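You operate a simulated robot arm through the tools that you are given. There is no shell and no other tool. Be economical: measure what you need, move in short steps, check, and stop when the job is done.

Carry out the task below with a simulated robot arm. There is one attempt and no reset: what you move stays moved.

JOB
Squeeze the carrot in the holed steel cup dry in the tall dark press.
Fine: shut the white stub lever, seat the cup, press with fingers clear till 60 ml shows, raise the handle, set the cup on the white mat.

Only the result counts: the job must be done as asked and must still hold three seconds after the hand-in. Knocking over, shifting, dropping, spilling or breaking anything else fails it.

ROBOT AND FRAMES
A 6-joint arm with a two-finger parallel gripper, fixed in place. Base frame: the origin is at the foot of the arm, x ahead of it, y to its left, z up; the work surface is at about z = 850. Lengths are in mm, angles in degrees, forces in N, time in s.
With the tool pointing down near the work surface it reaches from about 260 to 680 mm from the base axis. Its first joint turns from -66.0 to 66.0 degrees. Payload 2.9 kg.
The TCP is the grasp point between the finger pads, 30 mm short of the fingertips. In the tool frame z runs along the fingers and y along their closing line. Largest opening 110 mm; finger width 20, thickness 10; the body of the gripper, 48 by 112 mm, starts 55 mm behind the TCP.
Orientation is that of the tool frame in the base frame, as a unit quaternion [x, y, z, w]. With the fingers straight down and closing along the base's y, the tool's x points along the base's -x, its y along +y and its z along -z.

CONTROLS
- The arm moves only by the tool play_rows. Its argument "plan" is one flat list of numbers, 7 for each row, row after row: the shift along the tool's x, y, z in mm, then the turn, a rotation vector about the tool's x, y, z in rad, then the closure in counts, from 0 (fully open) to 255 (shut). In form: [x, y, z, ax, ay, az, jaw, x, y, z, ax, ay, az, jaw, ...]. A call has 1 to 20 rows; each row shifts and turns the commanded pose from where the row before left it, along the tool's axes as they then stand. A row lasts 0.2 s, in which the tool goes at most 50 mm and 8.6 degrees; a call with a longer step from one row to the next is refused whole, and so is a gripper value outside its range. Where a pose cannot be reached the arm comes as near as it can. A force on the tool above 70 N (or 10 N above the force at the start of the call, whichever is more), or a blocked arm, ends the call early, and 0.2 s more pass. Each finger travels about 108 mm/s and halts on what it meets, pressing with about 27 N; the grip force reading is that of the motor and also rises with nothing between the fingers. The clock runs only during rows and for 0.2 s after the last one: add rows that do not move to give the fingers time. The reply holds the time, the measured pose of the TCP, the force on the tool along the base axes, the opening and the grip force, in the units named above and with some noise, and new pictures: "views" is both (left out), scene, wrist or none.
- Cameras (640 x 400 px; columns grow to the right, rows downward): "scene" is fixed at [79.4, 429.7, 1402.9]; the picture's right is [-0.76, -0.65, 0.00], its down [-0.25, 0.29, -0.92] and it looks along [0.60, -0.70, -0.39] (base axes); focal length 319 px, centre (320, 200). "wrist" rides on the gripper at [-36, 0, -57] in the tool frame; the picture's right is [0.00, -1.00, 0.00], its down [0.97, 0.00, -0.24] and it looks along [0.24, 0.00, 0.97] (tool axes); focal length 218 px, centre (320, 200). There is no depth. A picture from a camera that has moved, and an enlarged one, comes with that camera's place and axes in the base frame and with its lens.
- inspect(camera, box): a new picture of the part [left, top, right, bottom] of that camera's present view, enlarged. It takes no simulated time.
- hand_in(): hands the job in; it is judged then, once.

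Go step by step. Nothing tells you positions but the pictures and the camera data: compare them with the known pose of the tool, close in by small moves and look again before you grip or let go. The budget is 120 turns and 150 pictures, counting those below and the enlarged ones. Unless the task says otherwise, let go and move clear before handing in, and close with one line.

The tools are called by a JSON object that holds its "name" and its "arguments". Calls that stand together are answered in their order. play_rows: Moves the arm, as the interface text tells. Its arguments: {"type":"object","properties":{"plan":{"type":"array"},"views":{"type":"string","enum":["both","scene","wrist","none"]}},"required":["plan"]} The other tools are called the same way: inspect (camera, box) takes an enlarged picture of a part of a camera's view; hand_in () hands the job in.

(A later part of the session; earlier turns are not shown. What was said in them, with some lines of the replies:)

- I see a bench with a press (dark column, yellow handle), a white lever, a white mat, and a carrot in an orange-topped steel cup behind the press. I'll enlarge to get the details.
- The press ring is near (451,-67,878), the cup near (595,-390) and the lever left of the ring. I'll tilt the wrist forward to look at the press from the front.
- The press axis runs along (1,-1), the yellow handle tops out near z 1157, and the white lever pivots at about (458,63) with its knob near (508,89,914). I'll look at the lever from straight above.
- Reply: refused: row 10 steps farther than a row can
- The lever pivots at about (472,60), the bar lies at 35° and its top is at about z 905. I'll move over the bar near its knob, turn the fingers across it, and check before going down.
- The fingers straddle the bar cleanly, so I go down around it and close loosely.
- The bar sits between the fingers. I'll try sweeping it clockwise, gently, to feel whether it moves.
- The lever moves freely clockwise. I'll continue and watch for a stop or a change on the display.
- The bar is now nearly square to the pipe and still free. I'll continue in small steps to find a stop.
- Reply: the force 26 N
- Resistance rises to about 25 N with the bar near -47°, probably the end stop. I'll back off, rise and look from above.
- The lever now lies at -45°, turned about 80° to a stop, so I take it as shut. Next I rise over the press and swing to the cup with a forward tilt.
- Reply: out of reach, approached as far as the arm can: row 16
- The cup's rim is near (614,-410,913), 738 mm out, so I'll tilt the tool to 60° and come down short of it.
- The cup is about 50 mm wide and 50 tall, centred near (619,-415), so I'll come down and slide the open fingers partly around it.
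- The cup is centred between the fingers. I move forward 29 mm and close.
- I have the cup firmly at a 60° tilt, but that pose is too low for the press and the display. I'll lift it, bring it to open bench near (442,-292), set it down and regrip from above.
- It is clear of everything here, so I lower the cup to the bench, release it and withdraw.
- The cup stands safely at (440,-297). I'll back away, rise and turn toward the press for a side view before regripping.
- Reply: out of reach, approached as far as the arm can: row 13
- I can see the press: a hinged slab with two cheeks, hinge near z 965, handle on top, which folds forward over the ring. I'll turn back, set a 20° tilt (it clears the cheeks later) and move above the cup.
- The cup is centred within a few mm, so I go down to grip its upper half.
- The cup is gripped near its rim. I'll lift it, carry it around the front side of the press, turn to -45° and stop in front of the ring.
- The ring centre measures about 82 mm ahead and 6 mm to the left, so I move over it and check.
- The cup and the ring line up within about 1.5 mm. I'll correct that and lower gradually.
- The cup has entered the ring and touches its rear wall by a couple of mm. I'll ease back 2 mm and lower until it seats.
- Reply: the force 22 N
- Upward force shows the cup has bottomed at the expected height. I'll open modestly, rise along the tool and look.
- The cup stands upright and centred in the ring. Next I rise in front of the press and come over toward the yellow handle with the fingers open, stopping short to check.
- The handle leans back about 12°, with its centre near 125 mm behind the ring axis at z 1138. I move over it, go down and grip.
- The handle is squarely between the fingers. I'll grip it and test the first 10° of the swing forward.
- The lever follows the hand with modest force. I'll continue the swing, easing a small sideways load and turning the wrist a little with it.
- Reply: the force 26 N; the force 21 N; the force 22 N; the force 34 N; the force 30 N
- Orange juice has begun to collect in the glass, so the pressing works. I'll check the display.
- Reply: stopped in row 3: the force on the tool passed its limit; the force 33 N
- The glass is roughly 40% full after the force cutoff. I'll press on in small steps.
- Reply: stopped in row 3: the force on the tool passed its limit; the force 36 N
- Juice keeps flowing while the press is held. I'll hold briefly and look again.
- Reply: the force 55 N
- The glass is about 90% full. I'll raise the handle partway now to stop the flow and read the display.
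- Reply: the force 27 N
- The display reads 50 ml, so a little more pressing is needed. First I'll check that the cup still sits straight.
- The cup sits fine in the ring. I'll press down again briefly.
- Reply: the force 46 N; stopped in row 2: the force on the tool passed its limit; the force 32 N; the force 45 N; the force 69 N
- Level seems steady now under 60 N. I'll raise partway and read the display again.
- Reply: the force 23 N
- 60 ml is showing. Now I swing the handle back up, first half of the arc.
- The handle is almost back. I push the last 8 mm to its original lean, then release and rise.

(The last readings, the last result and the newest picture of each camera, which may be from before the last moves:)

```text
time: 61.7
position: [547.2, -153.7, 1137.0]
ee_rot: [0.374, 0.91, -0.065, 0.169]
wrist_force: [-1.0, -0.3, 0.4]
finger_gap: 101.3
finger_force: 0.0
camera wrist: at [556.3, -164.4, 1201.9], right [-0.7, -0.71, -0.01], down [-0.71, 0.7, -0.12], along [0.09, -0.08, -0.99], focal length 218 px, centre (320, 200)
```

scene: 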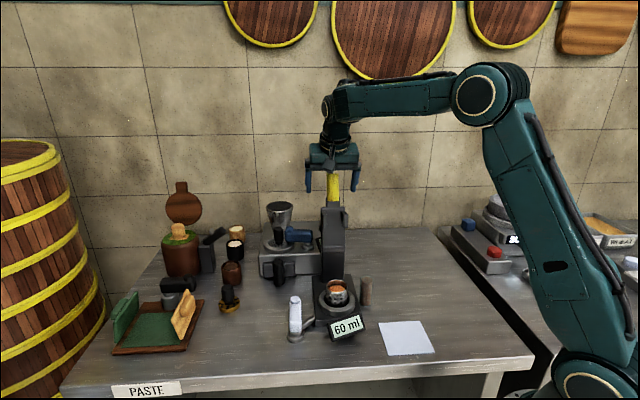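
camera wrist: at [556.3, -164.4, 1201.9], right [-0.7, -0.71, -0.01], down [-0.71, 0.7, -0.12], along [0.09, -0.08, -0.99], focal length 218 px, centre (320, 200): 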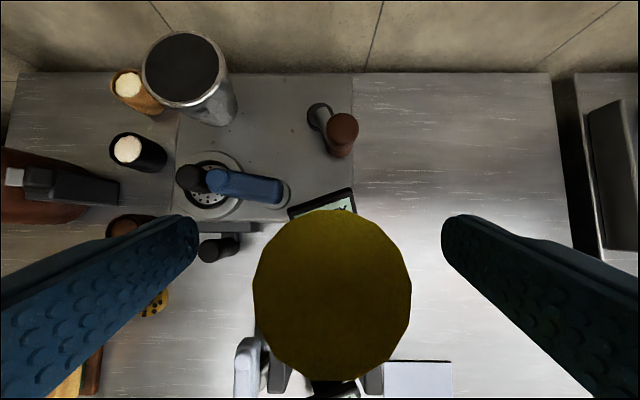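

The handle stands up again on its own. I rise, back off and look down at the cup.

{"name": "play_rows", "arguments": {"plan": [-12, 0, -32.9, 0, 0, 0, 20, -12, 0, -32.9, 0, 0, 0, 20, 35.1, -1, -13, 0, 0, 0, 20, 35.1, -1, -13, 0, 0, 0, 20, 35.1, -1, -13, 0, 0, 0, 20, 35.1, -1, -13, 0, 0, 0, 20, 15.4, 0, 42.3, 0, 0, 0, 60, 15.4, 0, 42.3, 0, 0, 0, 80, 15.4, 0, 42.3, 0, 0, 0, 80]}}

{"name": "inspect", "arguments": {"camera": "scene", "box": [290, 240, 390, 345]}}

```text
time: 63.7
position: [437.1, -52.2, 1069.4]
ee_rot: [0.374, 0.91, -0.065, 0.168]
wrist_force: [0.3, 0.3, 0.8]
finger_gap: 75.6
finger_force: 0.0
camera wrist: at [446.5, -62.5, 1134.2], right [-0.7, -0.71, -0.01], down [-0.71, 0.7, -0.12], along [0.09, -0.08, -0.99], focal length 218 px, centre (320, 200)
```

scene: 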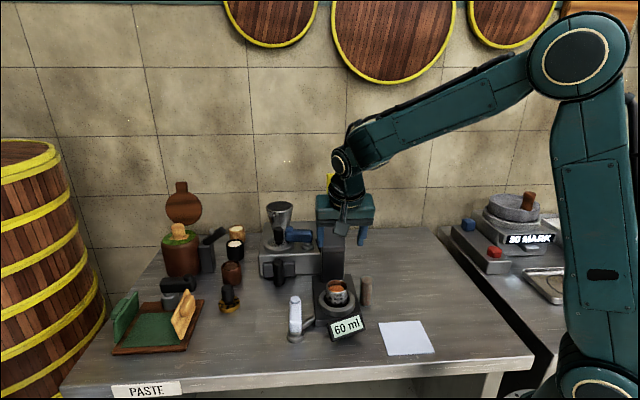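
wrist: 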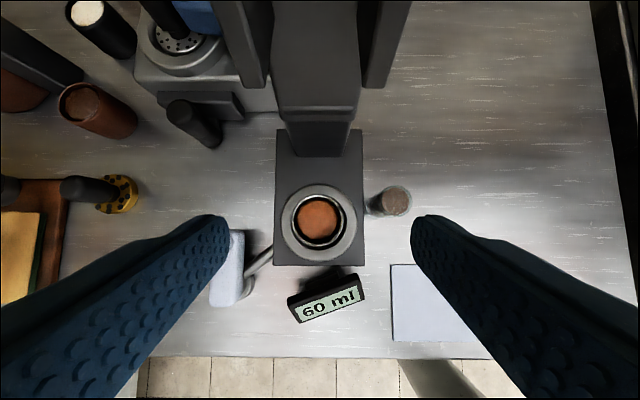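

```text
3.81 times, centred on (340, 292) of scene
camera zoom: at [79.4, 429.7, 1402.9], right [-0.76, -0.65, 0.0], down [-0.25, 0.29, -0.92], along [0.6, -0.7, -0.39], focal length 1214 px, centre (244, -152)
```

zoom: 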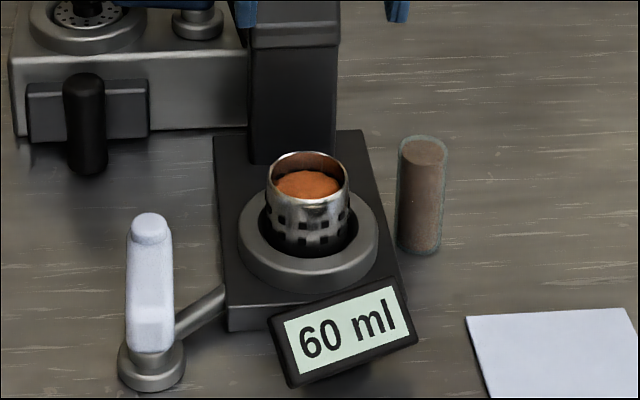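

The press is open, 60 ml shows, and the cup sits in the ring. I come down over the cup and check alignment before gripping.

{"name": "play_rows", "arguments": {"plan": [-19.9, 1.8, 7.6, 0, 0, 0, 80, 13, 0, 34.3, 0, 0, 0, 80, 13, 0, 34.3, 0, 0, 0, 80, 13, 0, 34.3, 0, 0, 0, 80], "views": "wrist"}}

```text
time: 64.7
position: [453.0, -65.8, 959.4]
ee_rot: [0.374, 0.91, -0.064, 0.169]
wrist_force: [-0.4, -0.6, 0.6]
finger_gap: 75.5
finger_force: 0.1
camera wrist: at [463.4, -75.7, 1024.3], right [-0.7, -0.71, -0.01], down [-0.71, 0.7, -0.12], along [0.09, -0.08, -0.99], focal length 218 px, centre (320, 200)
```

wrist: 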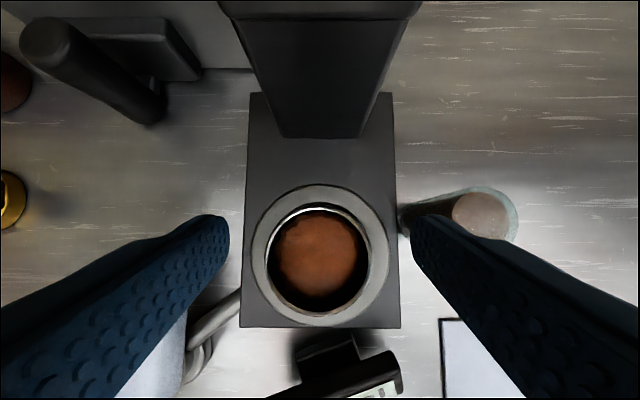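

Aligned. Down to the same height as before, close, and lift a little.

{"name": "play_rows", "arguments": {"plan": [7.3, 0, 19.2, 0, 0, 0, 80, 7.3, 0, 19.2, 0, 0, 0, 90, 0, 0, 0, 0, 0, 0, 180, 0, 0, 0, 0, 0, 0, 255, 0, 0, 0, 0, 0, 0, 255], "views": "wrist"}}

```text
time: 65.9
position: [455.7, -67.9, 918.4]
ee_rot: [0.374, 0.909, -0.065, 0.169]
wrist_force: [-0.2, 0.8, 2.5]
finger_gap: 51.5
finger_force: 27.3
camera wrist: at [464.6, -76.6, 984.3], right [-0.7, -0.71, -0.01], down [-0.71, 0.7, -0.12], along [0.09, -0.08, -0.99], focal length 218 px, centre (320, 200)
```

wrist: 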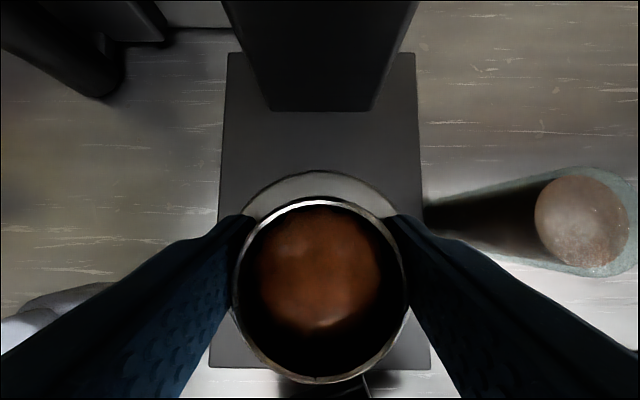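

The cup is gripped. I lift it out of the ring and back away toward the front.

{"name": "play_rows", "arguments": {"plan": [-7.1, 0, -18.7, 0, 0, 0, 255, -12.8, 0, -33.7, 0, 0, 0, 255, -12.8, 0, -33.7, 0, 0, 0, 255, 37.4, 0, -14.2, 0, 0, 0, 255, 37.4, 0, -14.2, 0, 0, 0, 255]}}

```text
time: 67.1
position: [397.2, -13.5, 1013.8]
ee_rot: [0.374, 0.91, -0.066, 0.167]
wrist_force: [-0.2, 0.4, -1.5]
finger_gap: 51.3
finger_force: 27.1
camera wrist: at [406.0, -22.0, 1078.3], right [-0.7, -0.71, -0.01], down [-0.71, 0.7, -0.12], along [0.09, -0.08, -0.99], focal length 218 px, centre (320, 200)
```

scene: 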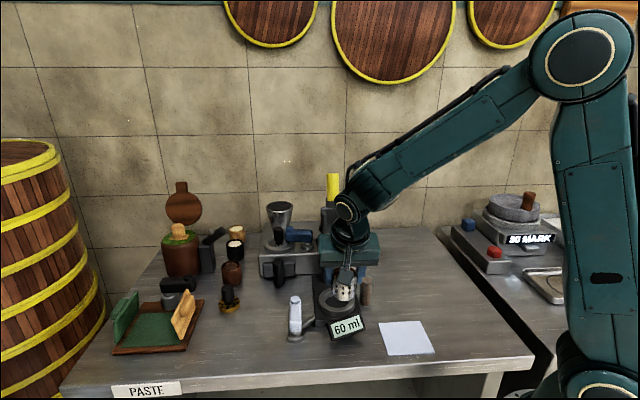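
wrist: 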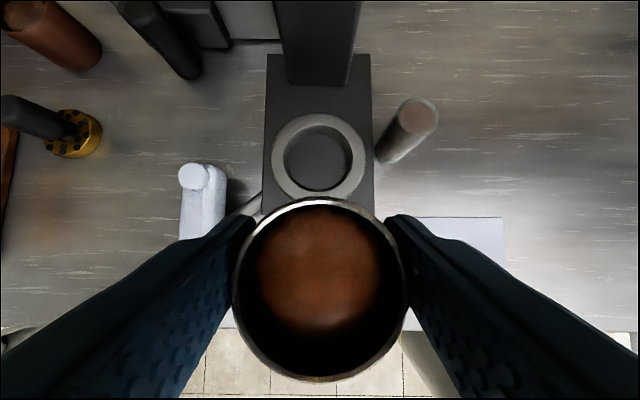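

The mat centre is near (285,-95). I turn the tool to -90° so it stays within reach, and carry the cup above the mat.

{"name": "play_rows", "arguments": {"plan": [0, 0, 0, 0.0465, 0, 0.1224, 255, 0, 0, 0, 0.0465, 0, 0.1224, 255, 0, 0, 0, 0.0465, 0, 0.1224, 255, 0, 0, 0, 0.0465, 0, 0.1224, 255, 0, 0, 0, 0.0465, 0, 0.1224, 255, 0, 0, 0, 0.0465, 0, 0.1224, 255, -24.8, -33.3, 9.4, 0, 0, 0, 255, -24.8, -33.3, 9.4, 0, 0, 0, 255, -24.8, -33.3, 9.4, 0, 0, 0, 255]}}

```text
time: 69.1
position: [296.9, -91.4, 1010.6]
ee_rot: [0.694, 0.697, -0.124, 0.128]
wrist_force: [0.3, 0.4, -1.2]
finger_gap: 51.1
finger_force: 26.8
camera wrist: at [296.8, -105.1, 1075.4], right [-1.0, -0.01, -0.01], down [-0.01, 0.99, -0.11], along [0.01, -0.11, -0.99], focal length 218 px, centre (320, 200)
```

scene: 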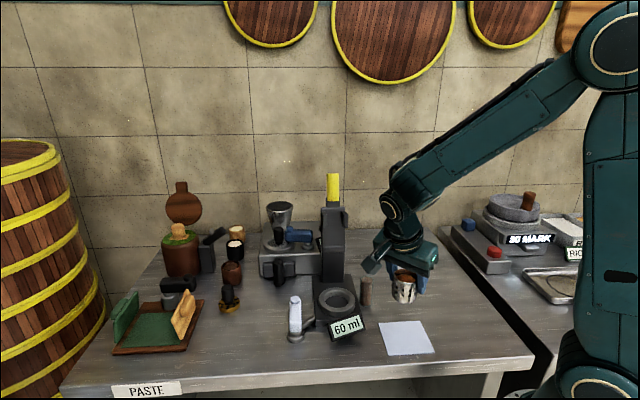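
wrist: 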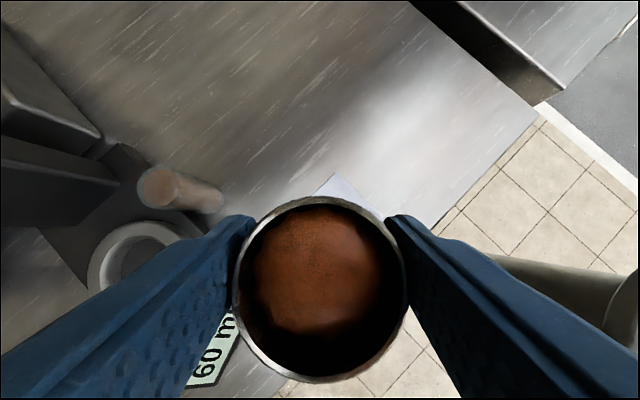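

{"name": "play_rows", "arguments": {"plan": [14.2, -3.5, 37.4, 0, 0, 0, 255, 14.2, -3.5, 37.4, 0, 0, 0, 255, 3.6, 0, 9.4, 0, 0, 0, 255], "views": "none"}}

{"name": "inspect", "arguments": {"camera": "scene", "box": [350, 260, 460, 370]}}

```text
time: 69.9
position: [291.2, -92.2, 919.1]
ee_rot: [0.695, 0.697, -0.124, 0.127]
wrist_force: [-0.7, -0.9, -1.2]
finger_gap: 51.4
finger_force: 27.0
```

```text
3.64 times, centred on (405, 315) of scene
camera zoom: at [79.4, 429.7, 1402.9], right [-0.76, -0.65, 0.0], down [-0.25, 0.29, -0.92], along [0.6, -0.7, -0.39], focal length 1159 px, centre (11, -218)
```

zoom: 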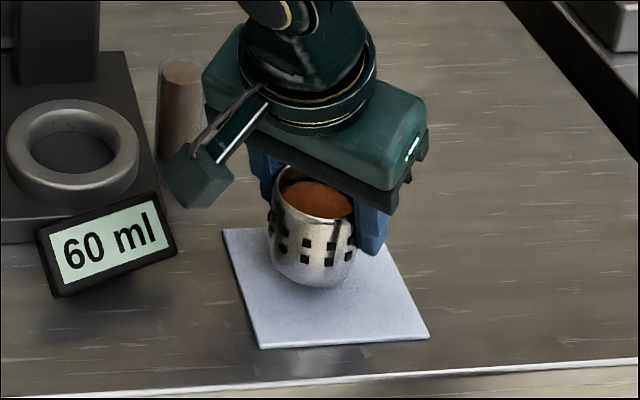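

The cup is over the mat's middle, so I lower the last 14 mm.

{"name": "play_rows", "arguments": {"plan": [2.8, 0, 7.5, 0, 0, 0, 255, 1.1, 0, 2.8, 0, 0, 0, 255, 1.1, 0, 2.8, 0, 0, 0, 255, 0, 0, 0, 0, 0, 0, 255], "views": "none"}}

{"name": "inspect", "arguments": {"camera": "scene", "box": [350, 260, 460, 370]}}

```text
time: 70.9
position: [290.3, -92.0, 905.8]
ee_rot: [0.694, 0.698, -0.124, 0.128]
wrist_force: [-0.6, 0.2, -0.8]
finger_gap: 51.3
finger_force: 26.8
```

```text
3.64 times, centred on (405, 315) of scene
camera zoom: at [79.4, 429.7, 1402.9], right [-0.76, -0.65, 0.0], down [-0.25, 0.29, -0.92], along [0.6, -0.7, -0.39], focal length 1159 px, centre (11, -218)
```

zoom: 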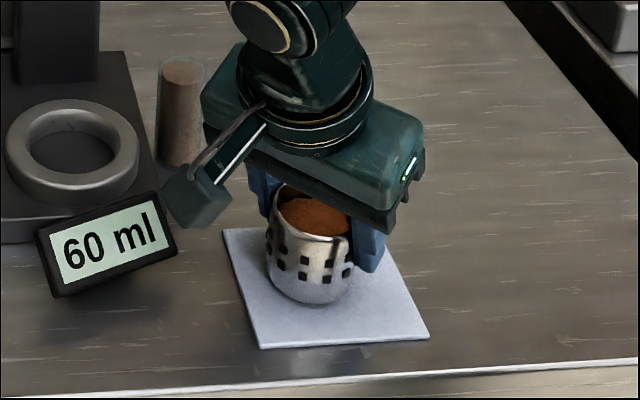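

{"name": "play_rows", "arguments": {"plan": [0.5, 0, 1.2, 0, 0, 0, 255, 0.5, 0, 1.2, 0, 0, 0, 255, 0, 0, 0, 0, 0, 0, 255], "views": "none"}}

```text
time: 71.7
position: [290.6, -90.7, 904.8]
ee_rot: [0.694, 0.698, -0.124, 0.128]
wrist_force: [-0.3, 0.5, -1.5]
finger_gap: 51.2
finger_force: 27.1
```

{"name": "play_rows", "arguments": {"plan": [0.5, 0, 1.2, 0, 0, 0, 255, 0.5, 0, 1.2, 0, 0, 0, 255, 0, 0, 0, 0, 0, 0, 255], "views": "none"}}

{"name": "inspect", "arguments": {"camera": "scene", "box": [380, 290, 440, 350]}}

```text
time: 72.5
position: [291.8, -92.1, 901.1]
ee_rot: [0.694, 0.698, -0.124, 0.129]
wrist_force: [0.1, -2.4, 20.2]
finger_gap: 51.1
finger_force: 26.7
```

```text
6.67 times, centred on (410, 320) of scene
camera zoom: at [79.2, 429.7, 1402.9], right [-0.76, -0.65, 0.0], down [-0.25, 0.29, -0.92], along [0.6, -0.7, -0.39], focal length 2124 px, centre (-280, -600)
```

zoom: 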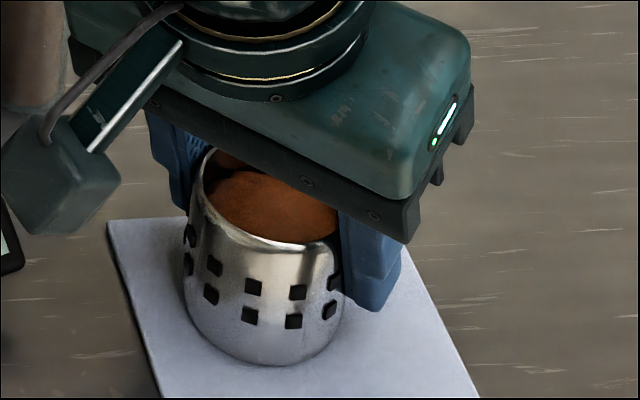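

It stands on the mat with 20 N of contact. I ease up a touch, open, and withdraw.

{"name": "play_rows", "arguments": {"plan": [-0.4, 0, -0.9, 0, 0, 0, 255, 0, 0, 0, 0, 0, 0, 200, 0, 0, 0, 0, 0, 0, 100, 0, 0, 0, 0, 0, 0, 80, 0, 0, -20, 0, 0, 0, 80, 0, 0, -40, 0, 0, 0, 80, 0, 0, -40, 0, 0, 0, 80, 0, 0, -40, 0, 0, 0, 80]}}

{"name": "inspect", "arguments": {"camera": "scene", "box": [260, 160, 460, 360]}}

```text
time: 74.3
position: [291.3, -41.7, 1035.4]
ee_rot: [0.694, 0.698, -0.123, 0.127]
wrist_force: [-0.3, -0.7, -0.2]
finger_gap: 75.3
finger_force: 0.0
camera wrist: at [291.5, -54.4, 1099.4], right [-1.0, -0.01, 0.0], down [-0.01, 0.99, -0.11], along [0.01, -0.11, -0.99], focal length 218 px, centre (320, 200)
```

scene: 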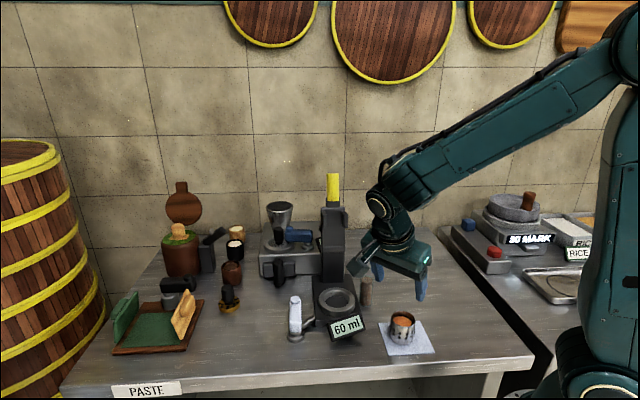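
wrist: 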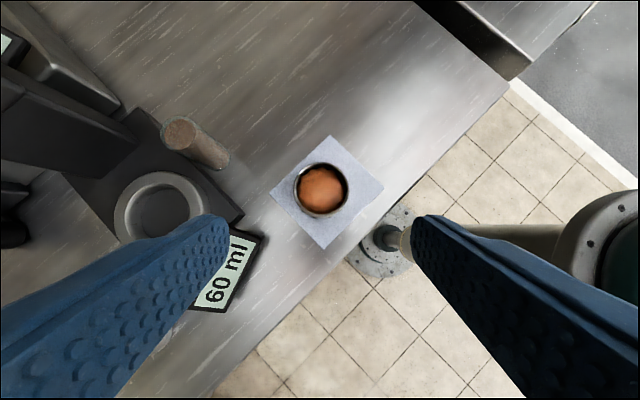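

```text
2.00 times, centred on (360, 260) of scene
camera zoom: at [79.4, 429.7, 1402.9], right [-0.76, -0.65, 0.0], down [-0.25, 0.29, -0.92], along [0.6, -0.7, -0.39], focal length 637 px, centre (240, 80)
```

zoom: 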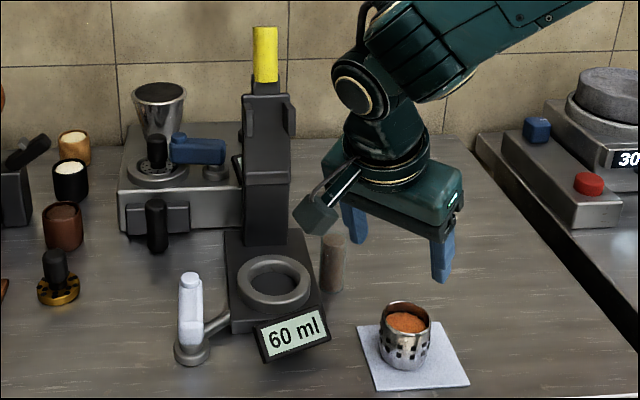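

The cup stands wholly on the white mat, the handle is up, the lever is shut and 60 ml shows. The gripper is clear, so I hand in.

{"name": "hand_in", "arguments": {}}

```text
The job is handed in.
```

The carrot is pressed: the display shows 60 ml, the handle is back up, and the cup is on the white mat. I turned the white lever 80° clockwise to its stop and took that as shut, since nothing showed its state directly.
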